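You operate a simulated robot arm through the tools that you are given. There is no shell and no other tool.

You are at the controls of a simulated robot arm. One attempt, no reset.

TASK
Load the yellow nameplate beside the blue one in the beige machine and bond both magnets on LONG.
Fine: each has its magnet lying on it; lid shut, side lever down, wait for DONE, then side lever up and the orange heat switch off. The lid stays shut; leave the green nameplate. Where these are worked on the way, their far stop is far enough and under half their travel is too little: side lever.

Only the result counts: the job must be done as asked and must still hold three seconds after the hand-in. Knocking over, shifting, dropping, spilling or breaking anything else fails it. Lids that push on must go on centred and level and be pressed home; caps that screw on are set level and turned clockwise until they are tight.

THE ROBOT
A 6-joint arm with a two-finger parallel gripper, fixed in place. Base frame: the origin is at the foot of the arm, x ahead of it, y to its left, z up; the work surface is at about z = 800. Units: mm, rad, N and s.
Its first joint turns from -2.897 to 2.897 rad. Payload 3.91 kg.
The tool frame sits at the grasp point between the pads (the TCP): z along the fingers, y along the line on which they close. The tips reach 30 mm beyond it. The gripper opens to 110 mm. The fingers are 20 mm wide and 10 mm thick; the gripper's body (48 by 112 mm) begins 55 mm behind the TCP.
Orientation is told as [roll, pitch, yaw] about the base's x, y, z axes, in that order, counted from this pose: with the fingers straight down and closing along the base's y, the tool's x points along the base's -x, its y along +y and its z along -z.

THE INTERFACE
- The arm moves only by the tool apply_moves. Its argument "commands" is a list of rows, each a list of 3 entries, a list of its own where there are three numbers: the finger opening in mm, from 0 to 110, then the shift along the base's x, y, z in units of 150 mm (1.0 is 150 mm), then the turn, a rotation vector about the base's x, y, z in units of 60 degrees (1.0 is 60 degrees). In form: [[hand, [dx, dy, dz], [rx, ry, rz]], ...]. A call has 1 to 20 rows; each row is the pose to reach, as a shift and turn from the pose commanded when the call began. A call with a number of a shift or a turn outside -1 to 1 is refused whole. Each row takes 0.2 s and may step no farther than 50 mm and 0.15 rad from the row before; otherwise, or with a gripper value out of range, the whole call is refused. A pose out of reach is approached as far as the arm can. The call stops where the force on the tool passes 90 N (or 10 N more than at its start, if that is more) or the arm is blocked; 0.2 s more then pass. The fingers move at their own pace (about 153 mm/s each) and stop on an object; they squeeze with about 43 N. The grip force told is the motor's: it shows also when the fingers shut on nothing. Time passes only in rows, and 0.2 s behind the last, so rows that repeat a pose let the fingers close. The reply holds the time, the measured pose of the TCP, the force on the tool along the base axes, the opening and the grip force, in the units named above and with some noise, with the torque about the TCP (base axes, N m) and any sound that the robot's microphone picked up.
- Cameras (640 x 400 px; columns grow to the right, rows downward): "scene" is fixed at [219.9, -649.8, 1642]; the picture's right is [0.67, -0.74, 0.00], its down [-0.46, -0.41, -0.79] and it looks along [0.59, 0.53, -0.61] (base axes); focal length 314 px, centre (320, 200). "wrist" rides on the gripper at [72, 17, -103] in the tool frame; the picture's right is [-0.23, 0.97, 0.00], its down [-0.76, -0.18, -0.62] and it looks along [-0.61, -0.14, 0.78] (tool axes); focal length 222 px, centre (320, 200).
- snapshot(camera): a new picture of that camera. No time passes.
- pixel_to_xyz(camera, pixels): there is no depth. For up to 12 entries [column, row, z] of the newest picture of that camera ("zoom" is the newest enlarged one), the place [x, y] in the base frame at which the ray of that pixel passes the height z, good to about 2 mm. No time passes.
- inspect(camera, box): a new picture of the part [left, top, right, bottom] of that camera's present view, enlarged. No time passes.
- close_job(): hands the job in; it is judged then, once.

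Open the gripper and draw the arm clear of the work before you hand the job in, unless the task says otherwise.

The tools are called after "Request:" by a JSON object that holds its "api" and its "payload". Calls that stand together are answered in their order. apply_moves: Moves the arm, as the interface text tells. Its arguments: {"type":"object","properties":{"commands":{"type":"array"}},"required":["commands"]} The other tools are called the same way: snapshot (camera) takes a picture; pixel_to_xyz (camera, pixels) gives the place at which the rays of pixels pass given heights; inspect (camera, box) takes an enlarged picture of a part of a camera's view; close_job () hands the job in.

At the start:

```text
time_s: 0.0
ee_pos: [518.5, -196.6, 1321.4]
tool_rot: [0.001, -0.001, 0.0]
wrist_force: [-0.6, -0.4, -0.7]
torque: [0.0, 0.02, 0.0]
gripper_width: 110.0
gripper_force: 0.0
```

scene: 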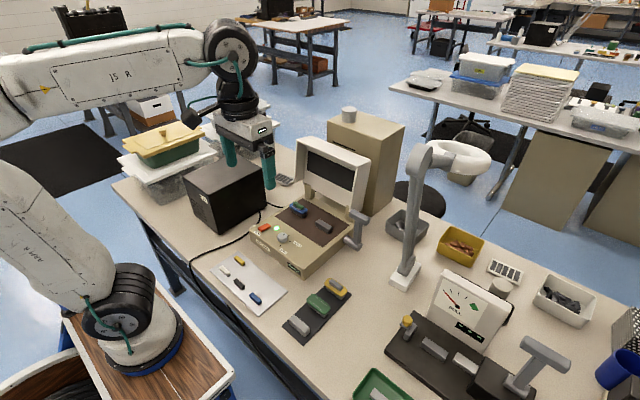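
wrist: 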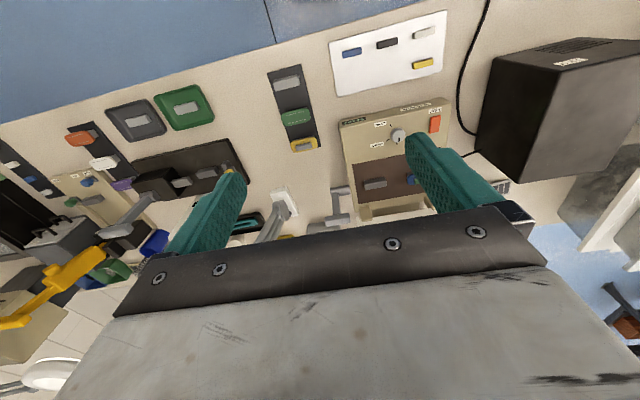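

I begin by looking closely at the beige machine (around scene px 240-370, 135-280) and the trays in front of it.

Request:
{"api": "inspect", "payload": {"camera": "scene", "box": [230, 130, 390, 290]}}

Request:
{"api": "inspect", "payload": {"camera": "scene", "box": [200, 230, 360, 350]}}

Request:
{"api": "inspect", "payload": {"camera": "wrist", "box": [240, 0, 500, 230]}}

```text
2.50 times, centred on (310, 210) of scene
```

zoom: 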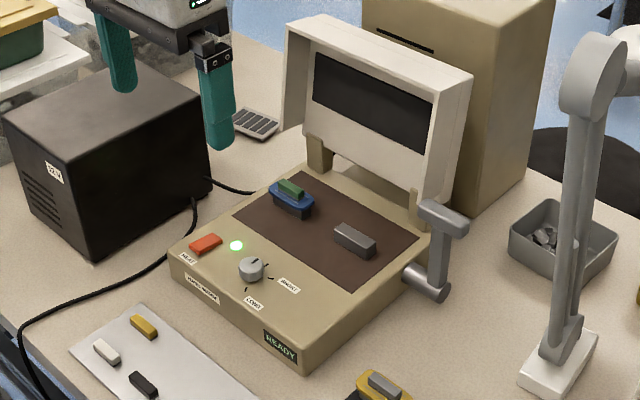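

```text
3.33 times, centred on (280, 290) of scene
```

zoom: 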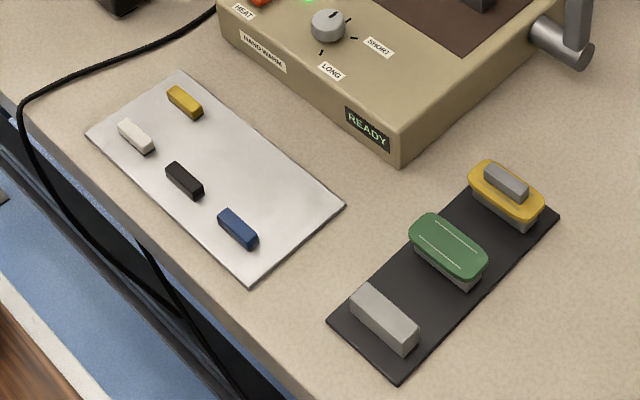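

```text
1.74 times, centred on (370, 115) of wrist
```

zoom: 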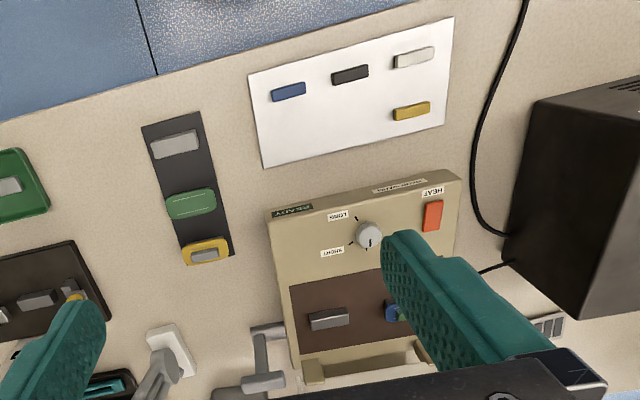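

The blue nameplate appears to carry a green bar, the yellow a grey bar. I zoom in further to tell what these are.

Request:
{"api": "inspect", "payload": {"camera": "scene", "box": [285, 195, 345, 240]}}

Request:
{"api": "inspect", "payload": {"camera": "scene", "box": [280, 270, 360, 345]}}

Request:
{"api": "inspect", "payload": {"camera": "scene", "box": [250, 215, 320, 280]}}

Request:
{"api": "inspect", "payload": {"camera": "scene", "box": [330, 180, 400, 250]}}

Request:
{"api": "inspect", "payload": {"camera": "scene", "box": [205, 245, 295, 320]}}

Request:
{"api": "inspect", "payload": {"camera": "scene", "box": [350, 250, 640, 400]}}

```text
8.89 times, centred on (315, 218) of scene
```

zoom: 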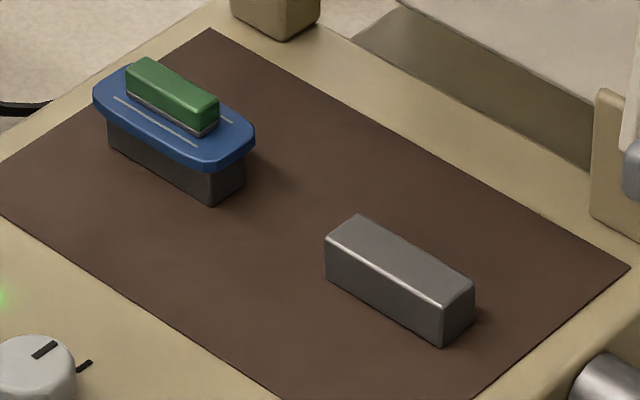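

```text
5.33 times, centred on (320, 308) of scene
```

zoom: 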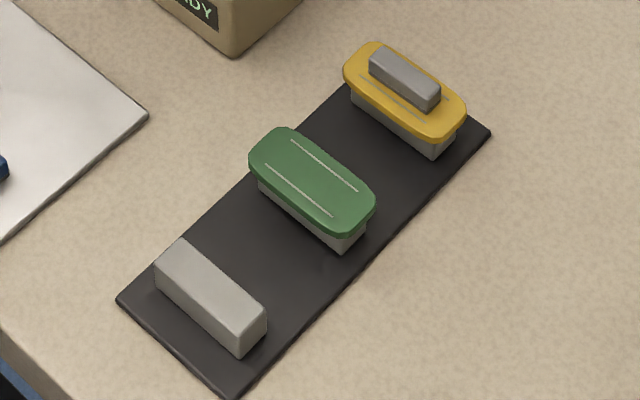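

```text
6.15 times, centred on (285, 248) of scene
```

zoom: 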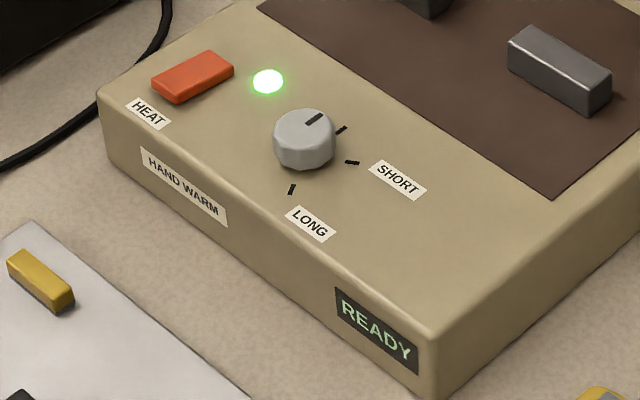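

```text
5.71 times, centred on (365, 215) of scene
```

zoom: 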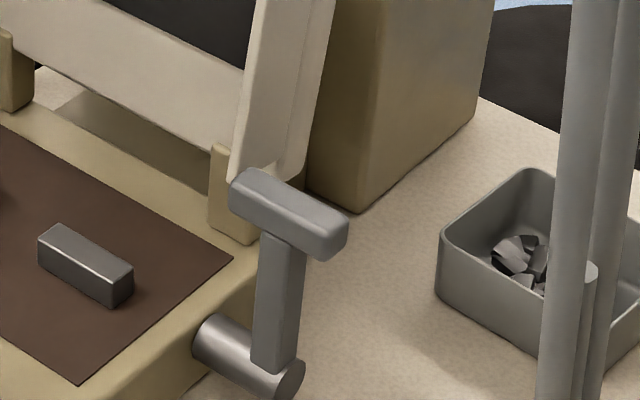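

```text
5.33 times, centred on (250, 282) of scene
```

zoom: 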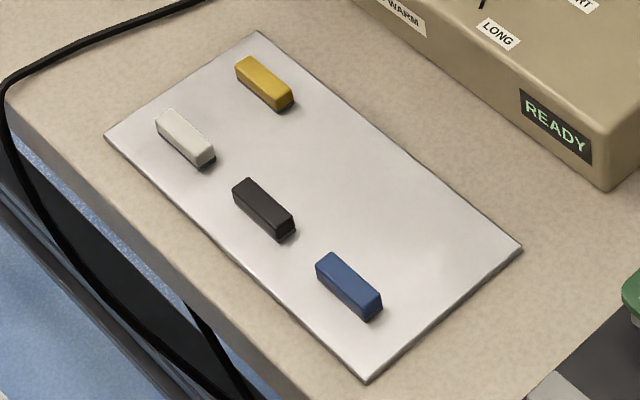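

```text
2.21 times, centred on (495, 325) of scene
```

zoom: 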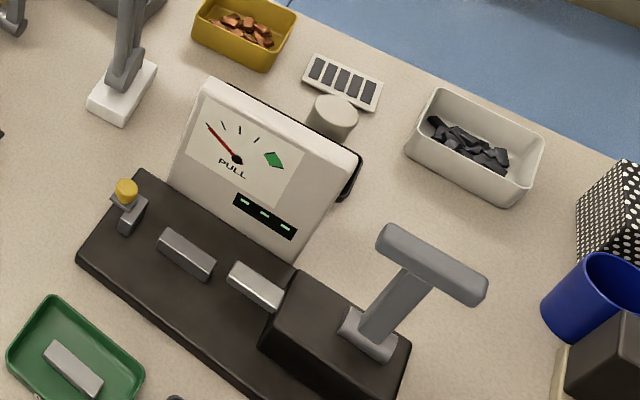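

The blue plate (scene ~(300,210)) already carries its magnet and the yellow (scene ~(336,286)) has a grey one on top; the knob points at an unlabelled tick. I measure the positions now, starting with the machine nests.

Request:
{"api": "inspect", "payload": {"camera": "scene", "box": [240, 180, 380, 280]}}

```text
4.00 times, centred on (310, 230) of scene
```

zoom: 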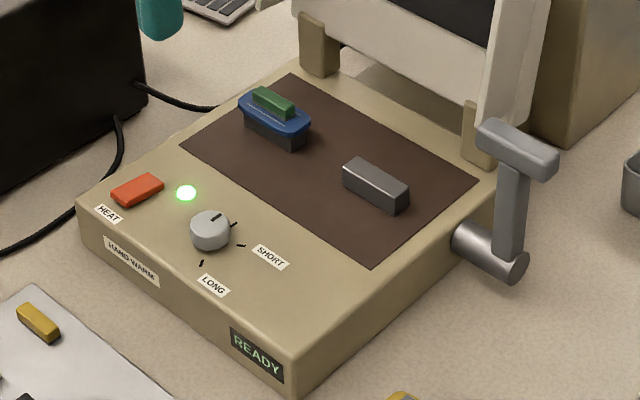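

I query the machine's corners and the features at trial heights (surface 800, and deck guesses) from this zoom.

Request:
{"api": "pixel_to_xyz", "payload": {"camera": "zoom", "pixels": [[82, 238, 800], [82, 203, 850], [294, 398, 800], [298, 355, 850], [370, 268, 850], [476, 181, 850], [292, 74, 850], [181, 146, 850], [375, 170, 870], [375, 170, 850], [210, 222, 870], [137, 186, 860]]}}

Request:
{"api": "pixel_to_xyz", "payload": {"camera": "wrist", "pixels": [[344, 124, 850], [446, 98, 850], [375, 184, 870], [398, 137, 870], [435, 124, 860], [351, 163, 850], [411, 152, 850], [344, 124, 840], [351, 163, 840], [304, 144, 820], [296, 117, 820], [287, 84, 820]]}}

```text
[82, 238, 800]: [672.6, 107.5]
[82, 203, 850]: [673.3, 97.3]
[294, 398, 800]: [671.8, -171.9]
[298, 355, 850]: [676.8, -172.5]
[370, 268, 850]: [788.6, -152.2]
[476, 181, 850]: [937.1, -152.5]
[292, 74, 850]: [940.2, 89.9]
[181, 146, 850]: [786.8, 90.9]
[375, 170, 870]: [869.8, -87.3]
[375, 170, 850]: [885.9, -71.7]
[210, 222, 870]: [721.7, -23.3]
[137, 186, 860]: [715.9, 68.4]
```

```text
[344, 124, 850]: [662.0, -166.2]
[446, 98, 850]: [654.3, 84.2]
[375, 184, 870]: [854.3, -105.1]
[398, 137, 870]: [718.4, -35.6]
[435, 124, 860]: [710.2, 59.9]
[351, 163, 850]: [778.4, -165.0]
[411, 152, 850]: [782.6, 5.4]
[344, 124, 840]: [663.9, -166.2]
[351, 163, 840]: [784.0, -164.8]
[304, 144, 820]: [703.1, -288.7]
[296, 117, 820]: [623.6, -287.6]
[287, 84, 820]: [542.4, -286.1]
```

Deck height seems 850–860 mm. I check the lamp stand and clutter positions before lowering the arm.

Request:
{"api": "snapshot", "payload": {"camera": "scene"}}

Request:
{"api": "pixel_to_xyz", "payload": {"camera": "scene", "pixels": [[405, 275, 800], [410, 180, 1000], [430, 150, 1050], [470, 155, 1050], [336, 286, 830], [354, 215, 900], [354, 215, 920], [360, 250, 860], [300, 138, 1050], [365, 168, 1050], [346, 108, 1100], [480, 150, 1000]]}}

Request:
{"api": "pixel_to_xyz", "payload": {"camera": "wrist", "pixels": [[283, 200, 800], [340, 190, 920], [340, 222, 900], [335, 218, 920], [290, 222, 900]]}}

```text
taken
```

scene: 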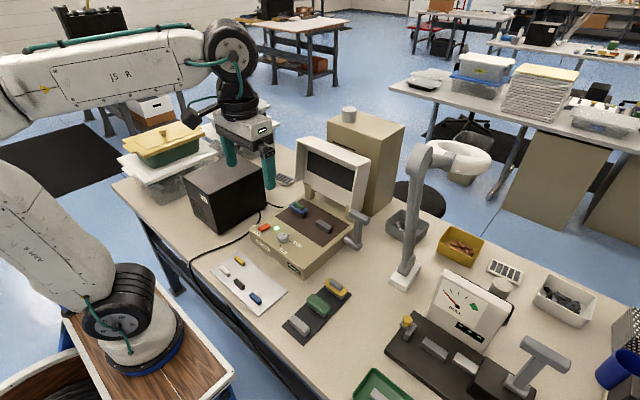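

```text
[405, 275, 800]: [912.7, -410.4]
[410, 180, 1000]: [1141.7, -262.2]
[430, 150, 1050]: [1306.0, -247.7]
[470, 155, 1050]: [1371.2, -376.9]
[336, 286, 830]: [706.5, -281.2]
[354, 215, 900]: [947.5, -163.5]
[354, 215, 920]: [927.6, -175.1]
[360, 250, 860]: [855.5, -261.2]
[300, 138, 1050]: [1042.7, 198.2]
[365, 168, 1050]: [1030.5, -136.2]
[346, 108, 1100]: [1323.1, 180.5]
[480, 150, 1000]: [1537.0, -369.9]
```

```text
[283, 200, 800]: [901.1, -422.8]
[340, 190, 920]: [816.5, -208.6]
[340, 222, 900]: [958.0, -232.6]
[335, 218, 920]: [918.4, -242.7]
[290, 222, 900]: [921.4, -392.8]
```

The lamp post stands near (910,-410) and is tall, so I will stay clear of it. I lower the arm toward a viewpoint over the yellow plate.

Request:
{"api": "apply_moves", "payload": {"commands": [[110, [0.05, -0.1, -0.3], [0, 0, 0]], [110, [0.1, -0.2, -0.6], [0, 0, 0]], [110, [0.2, -0.3, -0.9], [0, 0, 0]], [110, [0.3, -0.4, -1.0], [0, 0, 0]], [110, [0.4, -0.6, -1.0], [0, 0, 0]]]}}

```text
time_s: 1.2
ee_pos: [578.8, -285.2, 1172.1]
tool_rot: [-0.002, 0.0, 0.0]
wrist_force: [-0.3, 0.6, -0.2]
torque: [-0.01, -0.01, -0.02]
gripper_width: 109.9
gripper_force: 0.1
```

Readings nominal at (579,-285,1172). I go down another 150 mm for a closer view.

Request:
{"api": "apply_moves", "payload": {"commands": [[110, [0, 0, -0.3], [0, 0, 0]], [110, [0, 0, -0.6], [0, 0, 0]], [110, [0, 0, -0.9], [0, 0, 0]], [110, [0, 0, -1.0], [0, 0, 0]]]}}

Request:
{"api": "snapshot", "payload": {"camera": "wrist"}}

```text
time_s: 2.2
ee_pos: [578.2, -285.4, 1019.6]
tool_rot: [0.0, 0.0, 0.0]
wrist_force: [0.1, 1.2, -1.2]
torque: [-0.02, -0.02, 0.0]
gripper_width: 110.3
gripper_force: 0.1
```

```text
taken
```

wrist: 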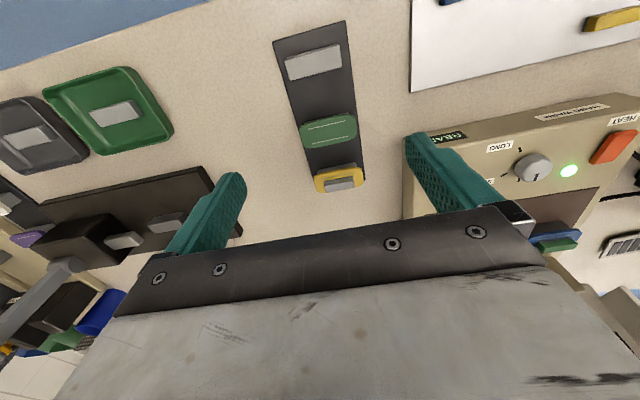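

The yellow plate is at wrist (339,180) between the fingers. I zoom on it and measure.

Request:
{"api": "inspect", "payload": {"camera": "wrist", "box": [270, 20, 390, 210]}}

Request:
{"api": "inspect", "payload": {"camera": "wrist", "box": [300, 100, 380, 200]}}

```text
2.11 times, centred on (330, 115) of wrist
```

zoom: 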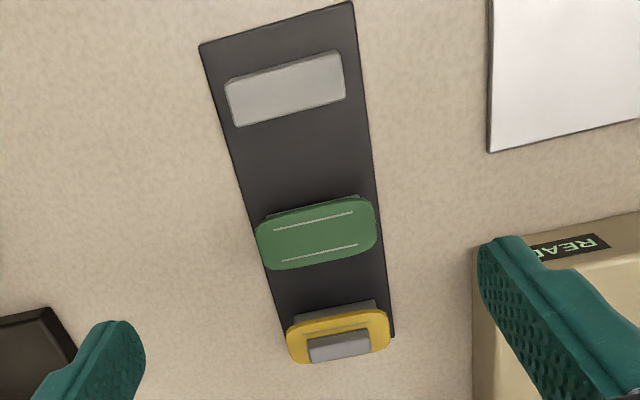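

```text
4.00 times, centred on (340, 150) of wrist
```

zoom: 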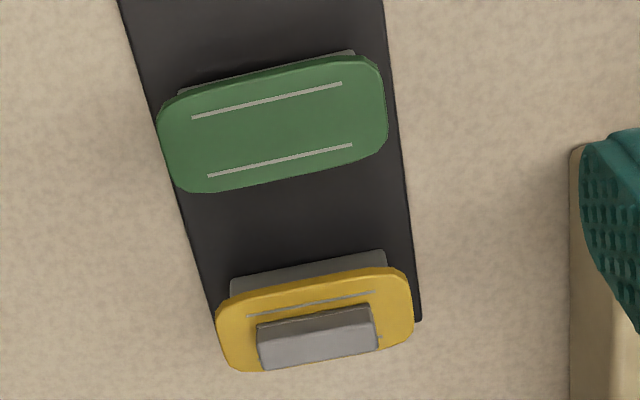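

I triangulate the plate's height using the wrist zoom and the scene zoom.

Request:
{"api": "pixel_to_xyz", "payload": {"camera": "zoom", "pixels": [[217, 325, 820], [217, 325, 835], [413, 300, 820], [413, 300, 835], [314, 320, 820], [314, 320, 835], [304, 284, 820], [326, 362, 820], [422, 320, 800], [273, 126, 820], [273, 126, 835], [317, 345, 840]]}}

Request:
{"api": "inspect", "payload": {"camera": "scene", "box": [300, 270, 360, 315]}}

```text
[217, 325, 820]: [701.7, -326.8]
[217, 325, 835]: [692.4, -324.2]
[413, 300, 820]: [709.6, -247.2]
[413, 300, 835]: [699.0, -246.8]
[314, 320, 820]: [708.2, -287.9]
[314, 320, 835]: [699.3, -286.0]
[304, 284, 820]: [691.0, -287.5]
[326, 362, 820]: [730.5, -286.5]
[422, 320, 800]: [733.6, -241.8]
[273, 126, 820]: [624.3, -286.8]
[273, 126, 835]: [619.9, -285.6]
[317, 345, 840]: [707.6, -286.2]
```

```text
8.89 times, centred on (330, 292) of scene
```

zoom: 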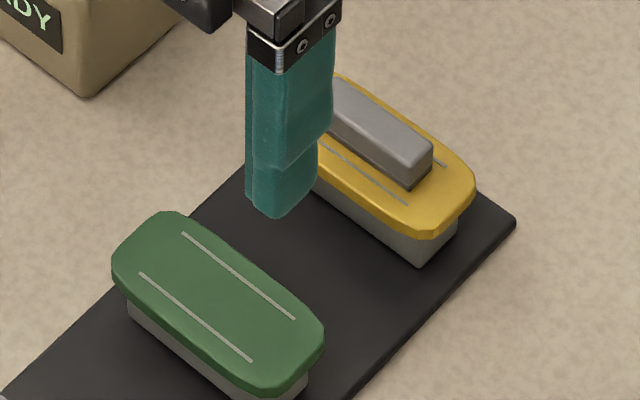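

Now query the yellow plate's right-end and the green plate's corners in the scene zoom at trial heights.

Request:
{"api": "pixel_to_xyz", "payload": {"camera": "zoom", "pixels": [[450, 212, 820], [450, 212, 835], [450, 212, 828], [218, 290, 820], [218, 290, 835], [218, 290, 828], [415, 267, 800], [415, 267, 805], [516, 221, 800], [516, 221, 805], [380, 140, 840], [457, 220, 820]]}}

```text
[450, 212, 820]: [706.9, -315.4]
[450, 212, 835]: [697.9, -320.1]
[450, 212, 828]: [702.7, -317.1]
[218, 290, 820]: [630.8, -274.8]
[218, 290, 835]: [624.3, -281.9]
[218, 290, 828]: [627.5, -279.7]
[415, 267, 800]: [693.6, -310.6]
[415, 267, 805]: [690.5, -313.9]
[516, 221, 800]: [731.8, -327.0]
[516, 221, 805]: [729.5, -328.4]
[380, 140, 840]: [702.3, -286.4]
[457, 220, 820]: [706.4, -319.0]
```

Plate top is about z 838, the plate centre about (700,-286), ~77 mm long along y and ~35 mm wide. Next I move over toward the machine to measure the nests, knob, switch and lever.

Request:
{"api": "apply_moves", "payload": {"commands": [[110, [0.1, 0.3, 0], [0, 0, 0]], [110, [0.2, 0.6, 0], [0, 0, 0]], [110, [0.35, 0.9, 0], [0, 0, 0]], [110, [0.45, 1.0, 0], [0, 0, 0]], [110, [0.7, 1.0, 0], [0, 0, 0]]]}}

Request:
{"api": "snapshot", "payload": {"camera": "wrist"}}

```text
refused: row 3 steps farther than a row can; nothing moved
```

```text
taken
```

wrist: 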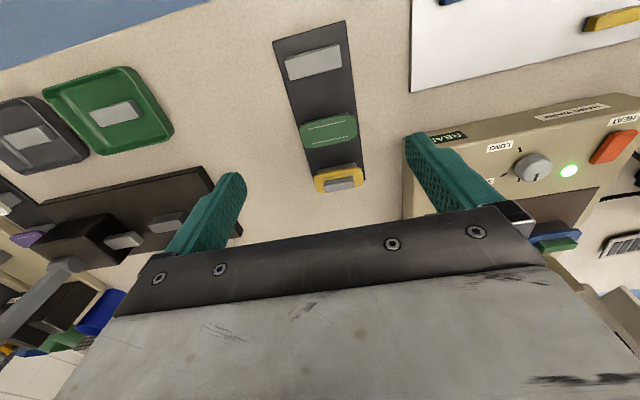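

The third row stepped a hair over 50 mm; nothing moved. I resend with smaller steps.

Request:
{"api": "apply_moves", "payload": {"commands": [[110, [0.1, 0.25, 0], [0, 0, 0]], [110, [0.2, 0.5, 0], [0, 0, 0]], [110, [0.3, 0.75, 0], [0, 0, 0]], [110, [0.4, 1.0, 0], [0, 0, 0]], [110, [0.7, 1.0, 0], [0, 0, 0]]]}}

Request:
{"api": "snapshot", "payload": {"camera": "wrist"}}

```text
time_s: 3.4
ee_pos: [683.8, -134.7, 1022.5]
tool_rot: [0.0, -0.001, 0.0]
wrist_force: [-1.2, 1.2, 0.9]
torque: [-0.02, -0.01, -0.02]
gripper_width: 109.8
gripper_force: 0.0
```

```text
taken
```

wrist: 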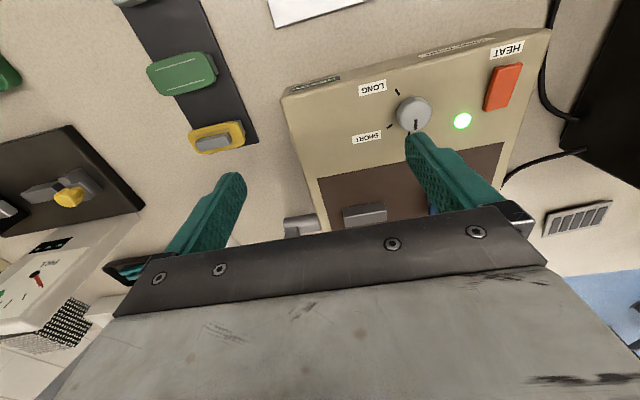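

The near nest is just at the gripper's edge (wrist (363,215)). I back off in x and shift to y≈-60 for a clear view.

Request:
{"api": "apply_moves", "payload": {"commands": [[110, [-0.25, 0.15, 0], [0, 0, 0]], [110, [-0.5, 0.3, 0], [0, 0, 0]], [110, [-0.6, 0.47, 0], [0, 0, 0]]]}}

Request:
{"api": "snapshot", "payload": {"camera": "wrist"}}

Request:
{"api": "inspect", "payload": {"camera": "wrist", "box": [240, 40, 440, 220]}}

```text
time_s: 4.2
ee_pos: [595.0, -66.9, 1021.9]
tool_rot: [-0.002, -0.001, 0.001]
wrist_force: [0.1, -1.1, -0.7]
torque: [0.03, -0.01, 0.02]
gripper_width: 109.8
gripper_force: 0.0
```

```text
taken
```

wrist: 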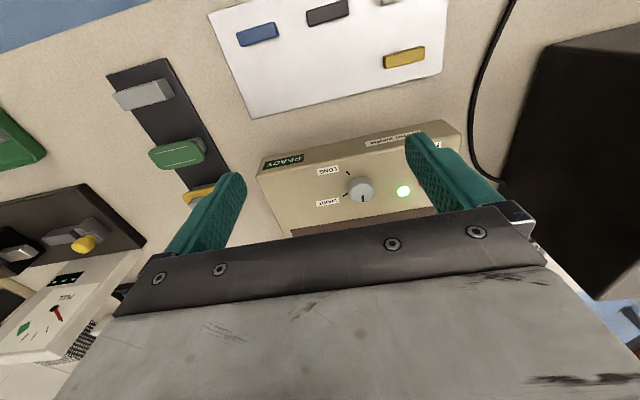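

```text
2.22 times, centred on (340, 130) of wrist
```

zoom: 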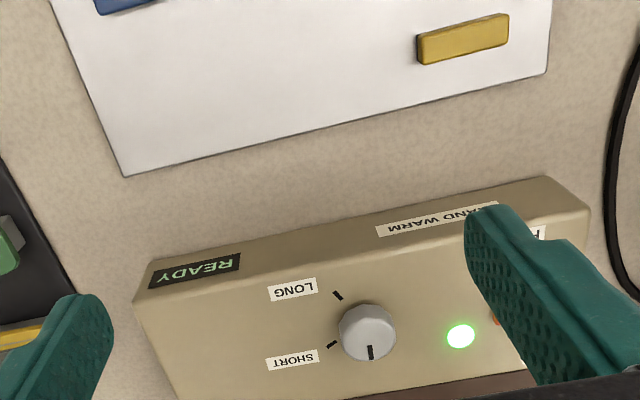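

That showed the knob well but not the nests; I must go forward instead, to x≈760.

Request:
{"api": "apply_moves", "payload": {"commands": [[110, [0.3, 0, 0], [0, 0, 0]], [110, [0.6, 0, 0], [0, 0, 0]], [110, [0.9, 0, 0], [0, 0, 0]], [110, [1.0, -0.05, 0], [0, 0, 0]]]}}

Request:
{"api": "snapshot", "payload": {"camera": "wrist"}}

Request:
{"api": "inspect", "payload": {"camera": "wrist", "box": [250, 40, 450, 220]}}

```text
time_s: 5.2
ee_pos: [743.6, -73.7, 1022.0]
tool_rot: [0.001, 0.0, 0.0]
wrist_force: [-0.7, -0.2, 0.2]
torque: [0.0, 0.02, -0.01]
gripper_width: 109.8
gripper_force: 0.2
```

```text
taken
```

wrist: 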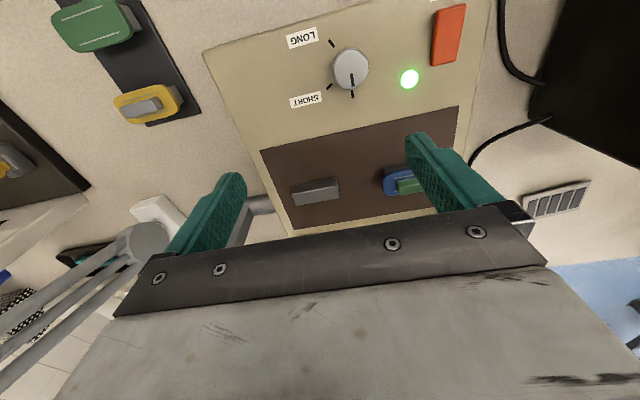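

```text
2.22 times, centred on (350, 130) of wrist
```

zoom: 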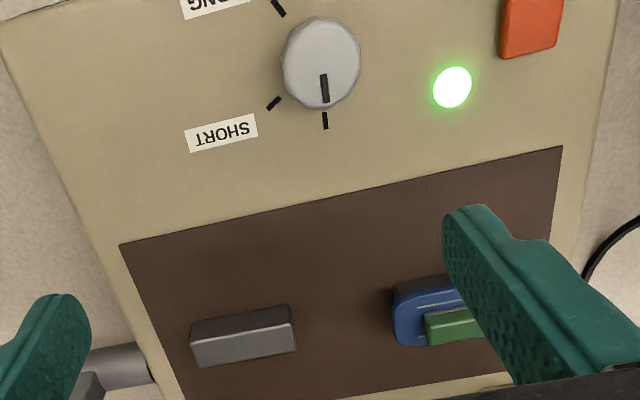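

I measure brown pad corners and nest edges at trial heights from this zoom.

Request:
{"api": "pixel_to_xyz", "payload": {"camera": "zoom", "pixels": [[120, 244, 850], [120, 244, 860], [562, 146, 850], [562, 146, 860], [190, 322, 850], [290, 305, 850], [193, 341, 875], [293, 325, 875], [245, 346, 875], [245, 346, 885], [395, 310, 880], [325, 90, 880]]}}

Request:
{"api": "inspect", "payload": {"camera": "scene", "box": [280, 190, 350, 240]}}

```text
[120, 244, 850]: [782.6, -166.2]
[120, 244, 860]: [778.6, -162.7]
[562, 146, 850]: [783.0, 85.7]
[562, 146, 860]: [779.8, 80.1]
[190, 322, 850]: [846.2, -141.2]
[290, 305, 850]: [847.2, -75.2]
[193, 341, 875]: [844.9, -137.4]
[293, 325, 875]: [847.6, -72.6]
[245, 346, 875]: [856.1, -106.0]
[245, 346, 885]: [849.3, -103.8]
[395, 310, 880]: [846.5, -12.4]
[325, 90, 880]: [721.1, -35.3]
```

```text
8.00 times, centred on (315, 215) of scene
```

zoom: 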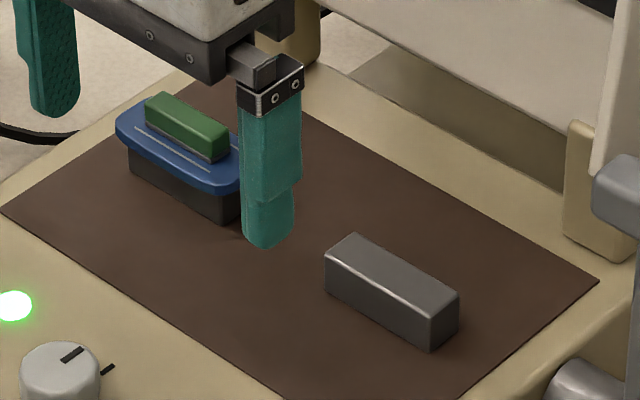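

Now the scene's view of the same nest top corners and of its base for the heights.

Request:
{"api": "pixel_to_xyz", "payload": {"camera": "zoom", "pixels": [[326, 260, 875], [326, 260, 885], [430, 320, 875], [430, 320, 885], [459, 292, 885], [355, 233, 885], [326, 298, 850], [326, 298, 860], [430, 352, 850], [430, 352, 860], [392, 276, 885], [2, 212, 860]]}}

```text
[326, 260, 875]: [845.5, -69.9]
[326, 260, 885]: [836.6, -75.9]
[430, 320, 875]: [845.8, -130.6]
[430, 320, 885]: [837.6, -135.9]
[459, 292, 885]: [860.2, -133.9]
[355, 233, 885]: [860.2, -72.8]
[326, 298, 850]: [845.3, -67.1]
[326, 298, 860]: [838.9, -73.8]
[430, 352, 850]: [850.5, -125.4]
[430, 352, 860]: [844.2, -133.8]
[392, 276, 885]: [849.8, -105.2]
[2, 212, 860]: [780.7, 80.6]
```

Both views agree: deck z≈860, the empty nest's top ≈884, centred (850.5,-104), 60×22 mm. Now I look at the lever and lid; query their scene rays at several heights, and see the lid/cabinet.

Request:
{"api": "inspect", "payload": {"camera": "scene", "box": [280, 110, 420, 250]}}

Request:
{"api": "apply_moves", "payload": {"commands": [[110, [0.0, -0.3, 0], [0, 0, 0]], [110, [0.0, -0.6, 0], [0, 0, 0]], [110, [0.0, -0.8, 0], [0, 0, 0]]]}}

Request:
{"api": "snapshot", "payload": {"camera": "wrist"}}

Request:
{"api": "inspect", "payload": {"camera": "wrist", "box": [240, 60, 460, 230]}}

```text
2.86 times, centred on (350, 180) of scene
```

zoom: 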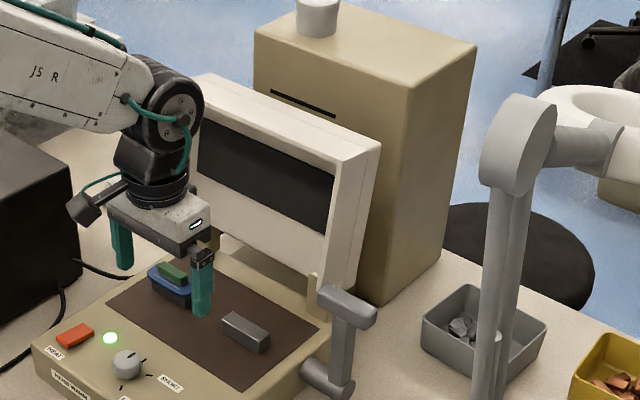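

```text
time_s: 6.0
ee_pos: [742.5, -193.1, 1021.6]
tool_rot: [0.0, 0.0, -0.002]
wrist_force: [0.2, 0.1, 0.4]
torque: [-0.02, -0.01, 0.02]
gripper_width: 109.9
gripper_force: 0.1
```

```text
taken
```

wrist: 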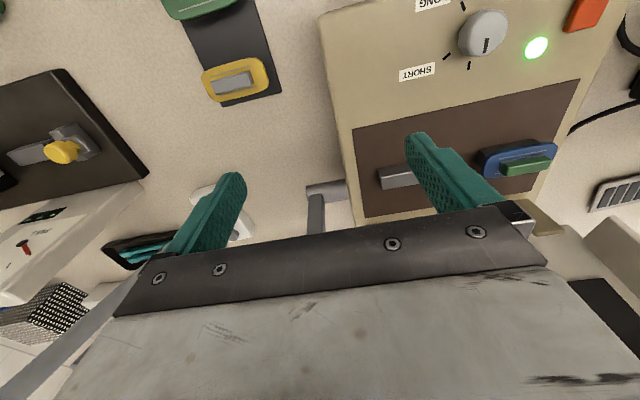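

```text
2.35 times, centred on (350, 145) of wrist
```

zoom: 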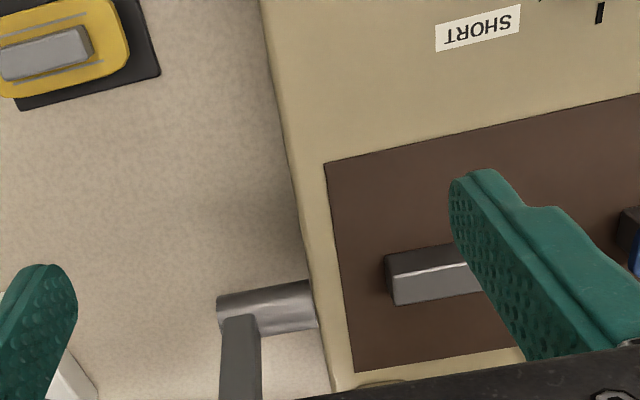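

The lever pivot cylinder shows at wrist-zoom (265,305), its arm rising toward +x. I triangulate pivot, handle and lid corners.

Request:
{"api": "pixel_to_xyz", "payload": {"camera": "zoom", "pixels": [[222, 315, 820], [222, 315, 840], [222, 315, 860], [312, 300, 820], [312, 300, 840], [312, 300, 860], [240, 330, 850], [240, 380, 880]]}}

Request:
{"api": "pixel_to_xyz", "payload": {"camera": "scene", "pixels": [[359.7, 245.5, 820], [359.7, 245.5, 840], [359.7, 245.5, 860], [350, 212, 900], [350, 212, 950], [350, 212, 980], [370, 221, 900], [370, 221, 950], [370, 221, 980], [373, 216, 800], [387, 235, 800]]}}

```text
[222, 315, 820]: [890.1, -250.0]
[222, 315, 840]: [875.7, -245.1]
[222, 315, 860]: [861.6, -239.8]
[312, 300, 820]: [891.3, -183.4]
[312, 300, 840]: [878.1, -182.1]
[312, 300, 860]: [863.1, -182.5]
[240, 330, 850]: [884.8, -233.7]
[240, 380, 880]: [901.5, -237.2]
```

```text
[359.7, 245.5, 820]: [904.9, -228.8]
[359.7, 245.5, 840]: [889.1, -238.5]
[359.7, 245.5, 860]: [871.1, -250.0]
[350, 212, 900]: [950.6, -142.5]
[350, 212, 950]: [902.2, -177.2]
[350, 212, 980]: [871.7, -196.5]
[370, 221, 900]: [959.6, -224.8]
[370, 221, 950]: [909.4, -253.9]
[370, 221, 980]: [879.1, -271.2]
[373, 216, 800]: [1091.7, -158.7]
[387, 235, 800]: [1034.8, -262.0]
```

Lever is vertical: pivot ≈(885,·,840), handle bar ≈(885,-190…-266,970). Now I go over the yellow plate at (700,-285.5), high first, then down to z≈900.

Request:
{"api": "apply_moves", "payload": {"commands": [[110, [-0.1, -0.3, 0], [0, 0, 0]], [110, [-0.283, -0.613, 0], [0, 0, 0]], [110, [-0.283, -0.613, -0.3], [0, 0, 0]], [110, [-0.283, -0.613, -0.6], [0, 0, 0]], [110, [-0.283, -0.613, -0.8], [0, 0, 0]]]}}

Request:
{"api": "snapshot", "payload": {"camera": "wrist"}}

Request:
{"api": "inspect", "payload": {"camera": "wrist", "box": [220, 60, 440, 230]}}

```text
refused: row 2 steps farther than a row can; nothing moved
```

```text
taken
```

wrist: 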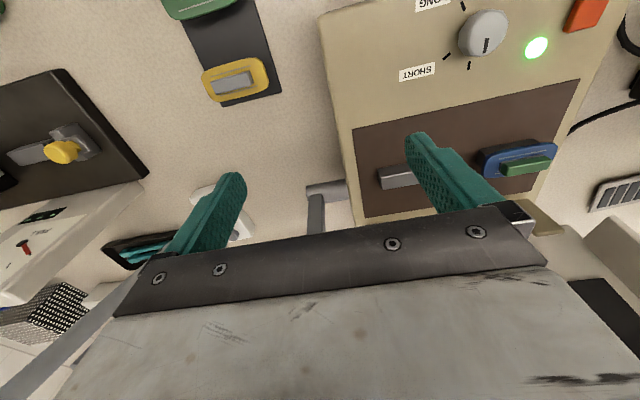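

```text
2.35 times, centred on (330, 145) of wrist
```

zoom: 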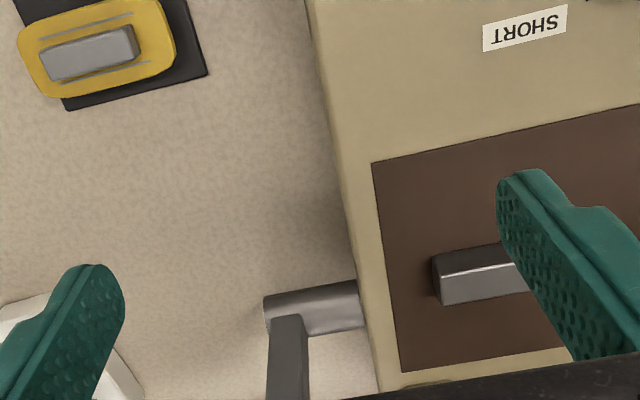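

Row 2's step was too large (54 mm); I split it into smaller ones and repeat the same approach to over the yellow plate.

Request:
{"api": "apply_moves", "payload": {"commands": [[110, [-0.1, -0.25, 0], [0, 0, 0]], [110, [-0.2, -0.5, 0], [0, 0, 0]], [110, [-0.283, -0.613, 0], [0, 0, 0]], [110, [-0.283, -0.613, -0.3], [0, 0, 0]], [110, [-0.283, -0.613, -0.6], [0, 0, 0]], [110, [-0.283, -0.613, -0.8], [0, 0, 0]]]}}

Request:
{"api": "snapshot", "payload": {"camera": "wrist"}}

Request:
{"api": "inspect", "payload": {"camera": "wrist", "box": [220, 60, 440, 230]}}

```text
time_s: 7.4
ee_pos: [700.4, -285.6, 901.7]
tool_rot: [-0.001, -0.001, 0.0]
wrist_force: [0.4, 0.6, -0.4]
torque: [0.0, 0.01, 0.0]
gripper_width: 110.0
gripper_force: 0.0
```

```text
taken
```

wrist: 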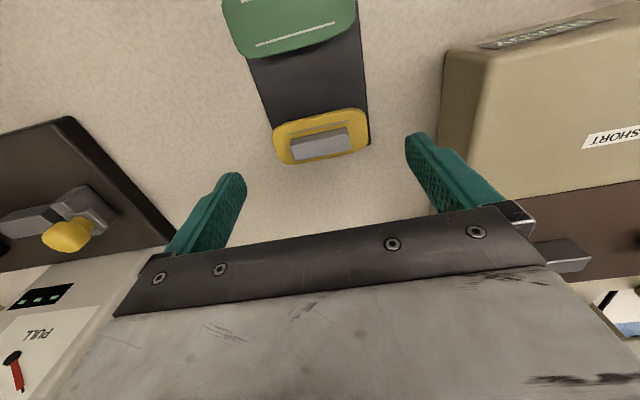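

```text
2.35 times, centred on (330, 145) of wrist
```

zoom: 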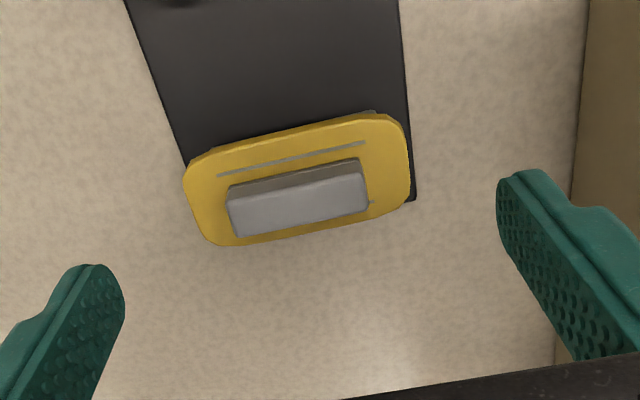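

The plate lies between the fingers (zoom centre ~(298,180)). I measure its ends and edges at z≈837 to centre the grip.

Request:
{"api": "pixel_to_xyz", "payload": {"camera": "zoom", "pixels": [[188, 200, 837], [409, 160, 837], [298, 180, 837], [287, 136, 837], [312, 226, 837], [297, 203, 848], [297, 203, 850], [188, 170, 837], [403, 122, 837], [214, 245, 837], [407, 205, 837], [415, 200, 803]]}}

```text
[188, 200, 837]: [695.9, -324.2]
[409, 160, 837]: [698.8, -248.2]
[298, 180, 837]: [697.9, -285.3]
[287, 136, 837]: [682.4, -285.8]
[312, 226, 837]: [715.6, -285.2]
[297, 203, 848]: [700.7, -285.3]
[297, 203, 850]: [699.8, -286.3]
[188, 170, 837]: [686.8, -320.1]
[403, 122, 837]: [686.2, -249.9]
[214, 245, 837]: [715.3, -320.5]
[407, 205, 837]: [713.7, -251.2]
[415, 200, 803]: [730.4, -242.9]
```

Plate centre is (699.3,-286.2), 76 mm × 33 mm, aligned. I descend to TCP z≈843 with fingers at its ends and close gently.

Request:
{"api": "apply_moves", "payload": {"commands": [[104, [-0.006, -0.003, -0.15], [0, 0, 0]], [100, [-0.006, -0.003, -0.3], [0, 0, 0]], [96, [-0.006, -0.003, -0.39], [0, 0, 0]], [92, [-0.006, -0.003, -0.39], [0, 0, 0]], [86, [-0.006, -0.003, -0.39], [0, 0, 0]], [82, [-0.006, -0.003, -0.39], [0, 0, 0]], [79, [-0.006, -0.003, -0.39], [0, 0, 0]]]}}

Request:
{"api": "inspect", "payload": {"camera": "wrist", "box": [220, 60, 440, 230]}}

Request:
{"api": "inspect", "payload": {"camera": "scene", "box": [290, 250, 380, 320]}}

```text
time_s: 9.0
ee_pos: [700.7, -286.3, 842.8]
tool_rot: [0.001, -0.001, -0.001]
wrist_force: [-0.5, 0.1, -0.2]
torque: [0.01, -0.03, -0.04]
gripper_width: 79.1
gripper_force: 0.1
```

```text
2.35 times, centred on (330, 145) of wrist
```

zoom: 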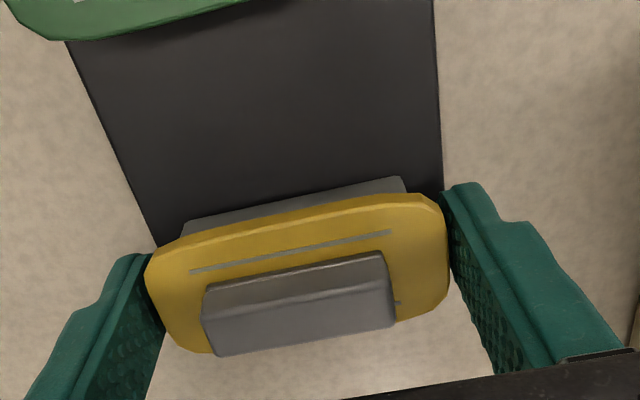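

```text
5.71 times, centred on (335, 285) of scene
```

zoom: 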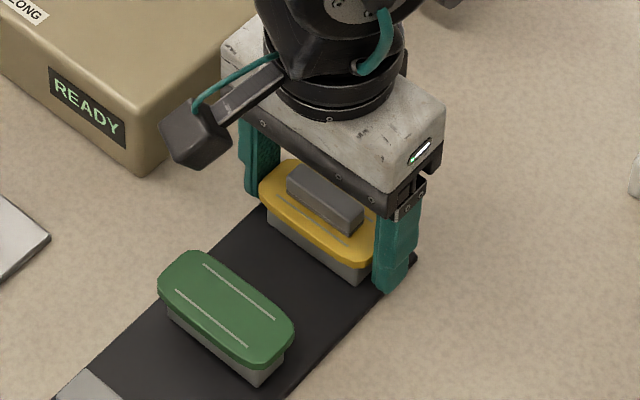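

The fingers straddle the ends with ~1.5 mm play each side. I close fully on the plate.

Request:
{"api": "apply_moves", "payload": {"commands": [[77.5, [0, 0, 0], [0, 0, 0]], [76, [0, 0, 0], [0, 0, 0]], [74, [0, 0, 0], [0, 0, 0]], [70, [0, 0, 0], [0, 0, 0]], [65, [0, 0, 0], [0, 0, 0]], [65, [0, 0, 0], [0, 0, 0]]]}}

Request:
{"api": "inspect", "payload": {"camera": "wrist", "box": [220, 60, 440, 230]}}

```text
time_s: 10.4
ee_pos: [699.2, -285.7, 842.9]
tool_rot: [-0.001, 0.001, 0.001]
wrist_force: [0.9, 0.5, 1.1]
torque: [-0.01, -0.01, -0.01]
gripper_width: 74.6
gripper_force: 43.2
```

```text
2.35 times, centred on (330, 145) of wrist
```

zoom: 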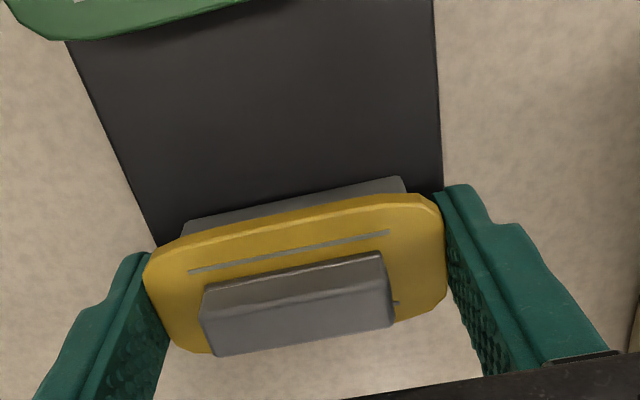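

Firm grip at 74.6 mm, 43 N. I lift slowly by 20 mm and check that plate and magnet come along level.

Request:
{"api": "apply_moves", "payload": {"commands": [[65, [0, 0, 0.02], [0, 0, 0]], [65, [0, 0, 0.05], [0, 0, 0]], [65, [0, 0, 0.09], [0, 0, 0]], [65, [0, 0, 0.12], [0, 0, 0]], [65, [0, 0, 0.133], [0, 0, 0]]]}}

Request:
{"api": "inspect", "payload": {"camera": "wrist", "box": [220, 60, 440, 230]}}

Request:
{"api": "inspect", "payload": {"camera": "scene", "box": [290, 250, 380, 320]}}

```text
time_s: 11.6
ee_pos: [701.4, -284.9, 863.9]
tool_rot: [0.0, 0.0, -0.001]
wrist_force: [0.0, 1.7, -0.3]
torque: [-0.01, -0.04, 0.01]
gripper_width: 74.6
gripper_force: 42.9
```

```text
2.35 times, centred on (330, 145) of wrist
```

zoom: 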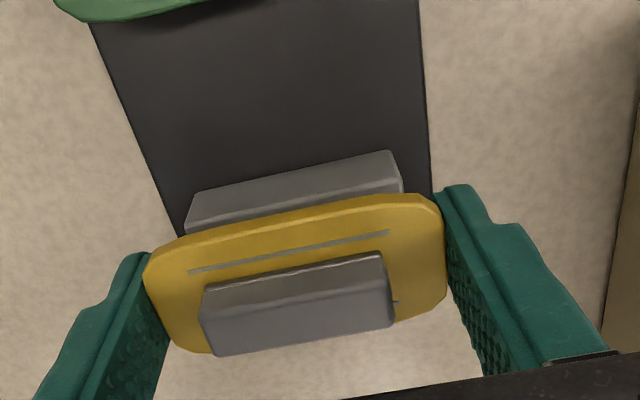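

```text
5.71 times, centred on (335, 285) of scene
```

zoom: 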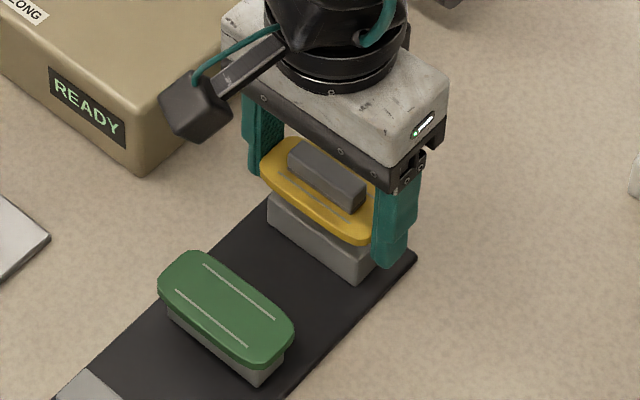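

The plate rose level with its magnet. I lift to z≈962 gently with gradual speeds.

Request:
{"api": "apply_moves", "payload": {"commands": [[65, [0, 0, 0.03], [0, 0, 0]], [65, [0, 0, 0.1], [0, 0, 0]], [65, [0, 0, 0.2], [0, 0, 0]], [65, [0, 0, 0.3], [0, 0, 0]], [65, [0, 0, 0.4], [0, 0, 0]], [65, [0, 0, 0.5], [0, 0, 0]], [65, [0, 0, 0.59], [0, 0, 0]], [65, [0, 0, 0.64], [0, 0, 0]], [65, [0, 0, 0.66], [0, 0, 0]]]}}

Request:
{"api": "inspect", "payload": {"camera": "wrist", "box": [220, 60, 440, 230]}}

```text
time_s: 13.6
ee_pos: [700.4, -286.7, 961.3]
tool_rot: [-0.002, 0.0, 0.0]
wrist_force: [-0.5, 0.1, 0.2]
torque: [-0.03, 0.03, 0.0]
gripper_width: 74.5
gripper_force: 42.9
```

```text
2.35 times, centred on (330, 145) of wrist
```

zoom: 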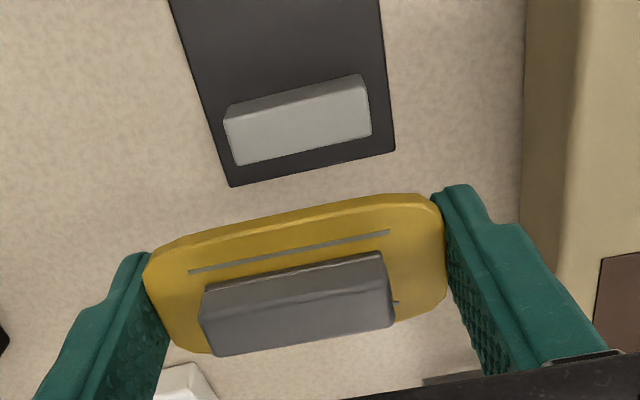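

Held steady. I use the freed pedestal's top face (zoom ~(300,126)) as a height/centre check.

Request:
{"api": "pixel_to_xyz", "payload": {"camera": "zoom", "pixels": [[224, 122, 828], [365, 84, 828], [372, 135, 828], [236, 166, 828], [222, 118, 828], [300, 126, 828], [300, 126, 836], [231, 187, 800], [395, 151, 800], [395, 151, 804]]}}

```text
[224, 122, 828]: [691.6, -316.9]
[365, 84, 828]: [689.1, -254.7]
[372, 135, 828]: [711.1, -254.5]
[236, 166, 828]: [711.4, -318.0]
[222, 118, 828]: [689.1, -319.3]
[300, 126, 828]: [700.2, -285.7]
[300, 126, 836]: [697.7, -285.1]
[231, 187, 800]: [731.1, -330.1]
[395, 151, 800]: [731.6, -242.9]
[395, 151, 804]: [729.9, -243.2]
```

Pedestal centre (700,-285.7) matches the plate. Now I carry it in +y by 150 mm at this height, smoothly.

Request:
{"api": "apply_moves", "payload": {"commands": [[65, [0, 0.03, 0], [0, 0, 0]], [65, [0, 0.1, 0], [0, 0, 0]], [65, [0, 0.2, 0], [0, 0, 0]], [65, [0, 0.32, 0], [0, 0, 0]], [65, [0, 0.45, 0], [0, 0, 0]], [65, [0, 0.58, 0], [0, 0, 0]], [65, [0, 0.71, 0], [0, 0, 0]], [65, [0, 0.82, 0], [0, 0, 0]], [65, [0, 0.91, 0], [0, 0, 0]], [65, [0, 0.97, 0], [0, 0, 0]], [65, [0, 1.0, 0], [0, 0, 0]]]}}

Request:
{"api": "inspect", "payload": {"camera": "wrist", "box": [220, 60, 440, 230]}}

Request:
{"api": "snapshot", "payload": {"camera": "scene"}}

```text
time_s: 16.0
ee_pos: [700.4, -136.0, 962.2]
tool_rot: [0.0, -0.001, -0.002]
wrist_force: [1.3, -0.7, -0.7]
torque: [-0.02, -0.01, 0.0]
gripper_width: 74.6
gripper_force: 43.5
```

```text
2.35 times, centred on (330, 145) of wrist
```

zoom: 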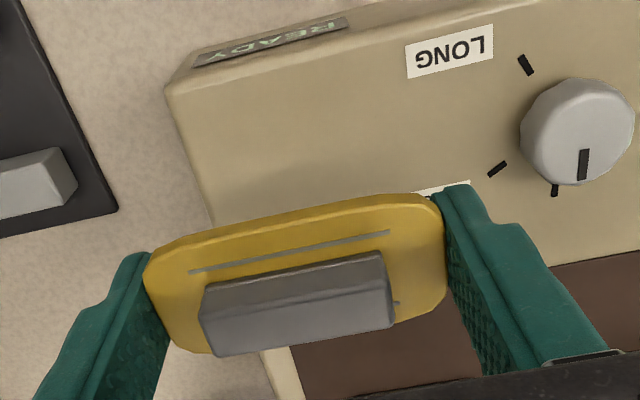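

```text
taken
```

scene: 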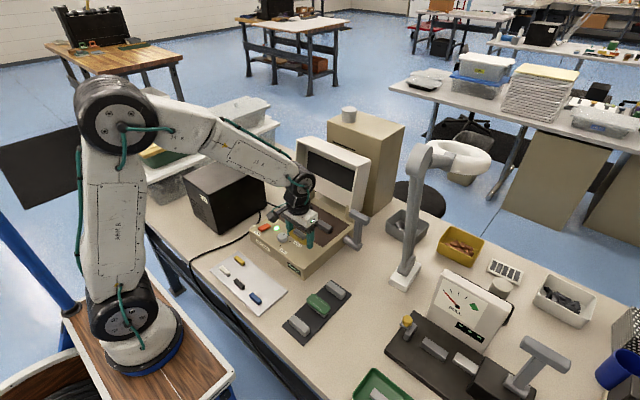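

Plate and magnet steady. Next I go to y≈-104.3 and forward by 100 mm toward the nest, checking on the way.

Request:
{"api": "apply_moves", "payload": {"commands": [[65, [0.02, 0.03, 0], [0, 0, 0]], [65, [0.06, 0.08, 0], [0, 0, 0]], [65, [0.14, 0.14, 0], [0, 0, 0]], [65, [0.24, 0.19, 0], [0, 0, 0]], [65, [0.35, 0.211, 0], [0, 0, 0]], [65, [0.46, 0.211, 0], [0, 0, 0]], [65, [0.56, 0.211, 0], [0, 0, 0]], [65, [0.63, 0.211, 0], [0, 0, 0]], [65, [0.667, 0.211, 0], [0, 0, 0]]]}}

Request:
{"api": "snapshot", "payload": {"camera": "wrist"}}

Request:
{"api": "inspect", "payload": {"camera": "scene", "box": [270, 160, 390, 260]}}

```text
time_s: 18.0
ee_pos: [800.9, -104.8, 961.9]
tool_rot: [0.0, -0.001, -0.001]
wrist_force: [0.5, -0.4, -0.8]
torque: [-0.02, -0.04, 0.02]
gripper_width: 74.7
gripper_force: 43.0
```

```text
taken
```

wrist: 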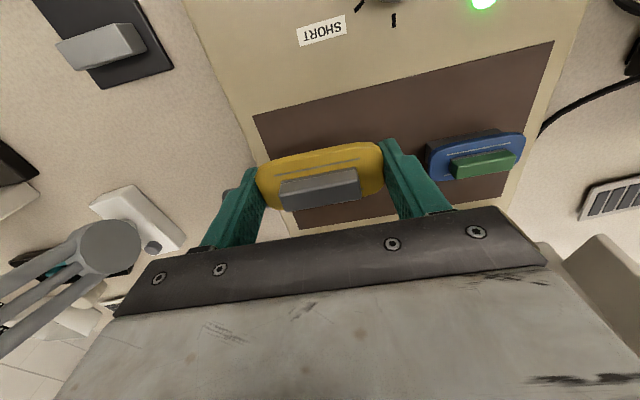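

```text
4.00 times, centred on (330, 210) of scene
```

zoom: 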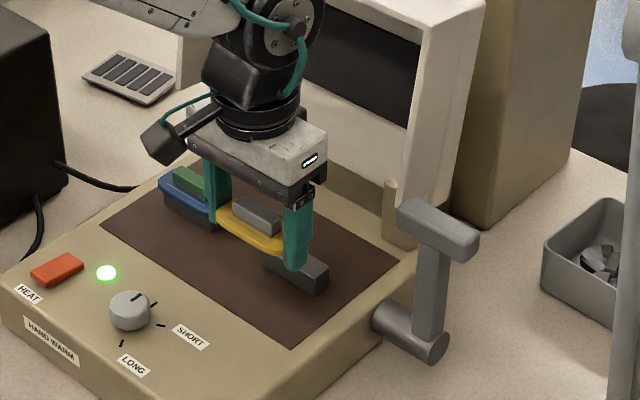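

All clear. I advance the remaining 51 mm in x to above the nest (851.3,-104.3), still at z≈962.

Request:
{"api": "apply_moves", "payload": {"commands": [[65, [0.03, 0, 0], [0, 0, 0]], [65, [0.1, 0, 0], [0, 0, 0]], [65, [0.19, 0, 0], [0, 0, 0]], [65, [0.27, 0, 0], [0, 0, 0]], [65, [0.32, 0, 0], [0, 0, 0]], [65, [0.34, 0, 0], [0, 0, 0]]]}}

Request:
{"api": "snapshot", "payload": {"camera": "wrist"}}

Request:
{"api": "inspect", "payload": {"camera": "scene", "box": [270, 160, 390, 260]}}

```text
time_s: 19.4
ee_pos: [851.8, -103.4, 963.0]
tool_rot: [0.0, 0.0, 0.0]
wrist_force: [0.5, -0.4, -0.2]
torque: [0.02, 0.02, -0.01]
gripper_width: 75.2
gripper_force: 42.7
```

```text
taken
```

wrist: 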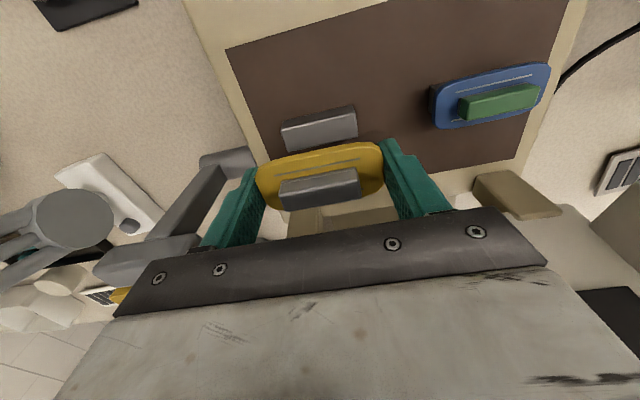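

```text
4.00 times, centred on (330, 210) of scene
```

zoom: 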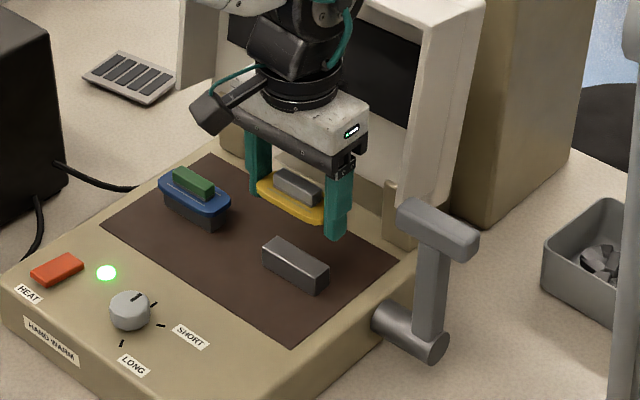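

The nest shows at wrist (320,130) and the lever handle at (170,230), close-ish to the left finger. I zoom to refine nest centre and lever clearance.

Request:
{"api": "inspect", "payload": {"camera": "wrist", "box": [260, 80, 400, 180]}}

Request:
{"api": "pixel_to_xyz", "payload": {"camera": "zoom", "pixels": [[96, 207, 884], [96, 207, 882], [320, 200, 884]]}}

Request:
{"api": "pixel_to_xyz", "payload": {"camera": "wrist", "pixels": [[255, 155, 840], [203, 158, 840], [198, 238, 980], [198, 238, 960], [100, 262, 980], [100, 262, 960], [434, 107, 890], [546, 80, 890]]}}

```text
4.00 times, centred on (330, 130) of wrist
```

zoom: 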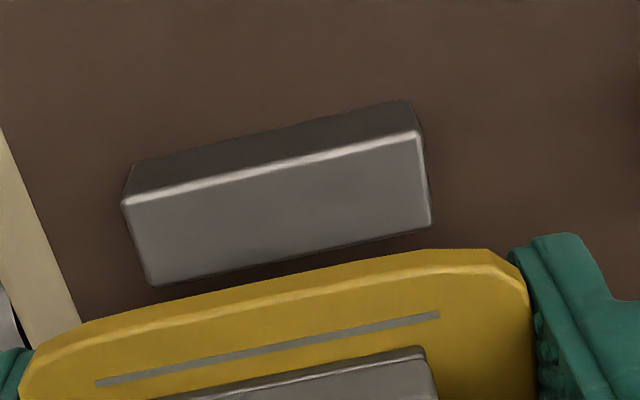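

```text
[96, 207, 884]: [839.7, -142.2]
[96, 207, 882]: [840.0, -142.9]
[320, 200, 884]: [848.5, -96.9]
```

```text
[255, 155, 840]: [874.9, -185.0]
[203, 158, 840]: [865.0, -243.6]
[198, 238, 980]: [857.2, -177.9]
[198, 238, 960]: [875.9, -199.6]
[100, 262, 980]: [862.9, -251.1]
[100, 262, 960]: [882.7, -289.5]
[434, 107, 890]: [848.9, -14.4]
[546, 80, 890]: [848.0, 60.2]
```

Nest top corners read at zoom (122,205), (420,132), (433,223), (155,286); I query them.

Request:
{"api": "pixel_to_xyz", "payload": {"camera": "zoom", "pixels": [[122, 205, 884], [420, 132, 884], [433, 223, 884], [155, 286, 884], [122, 205, 878], [420, 132, 878], [433, 223, 878], [155, 286, 878], [135, 163, 860], [405, 100, 860]]}}

```text
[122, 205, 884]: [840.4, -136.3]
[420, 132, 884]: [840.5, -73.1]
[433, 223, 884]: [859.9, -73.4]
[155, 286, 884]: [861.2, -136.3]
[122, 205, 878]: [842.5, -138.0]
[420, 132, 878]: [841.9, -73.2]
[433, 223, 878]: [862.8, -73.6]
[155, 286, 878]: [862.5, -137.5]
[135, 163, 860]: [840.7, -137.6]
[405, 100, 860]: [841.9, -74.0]
```

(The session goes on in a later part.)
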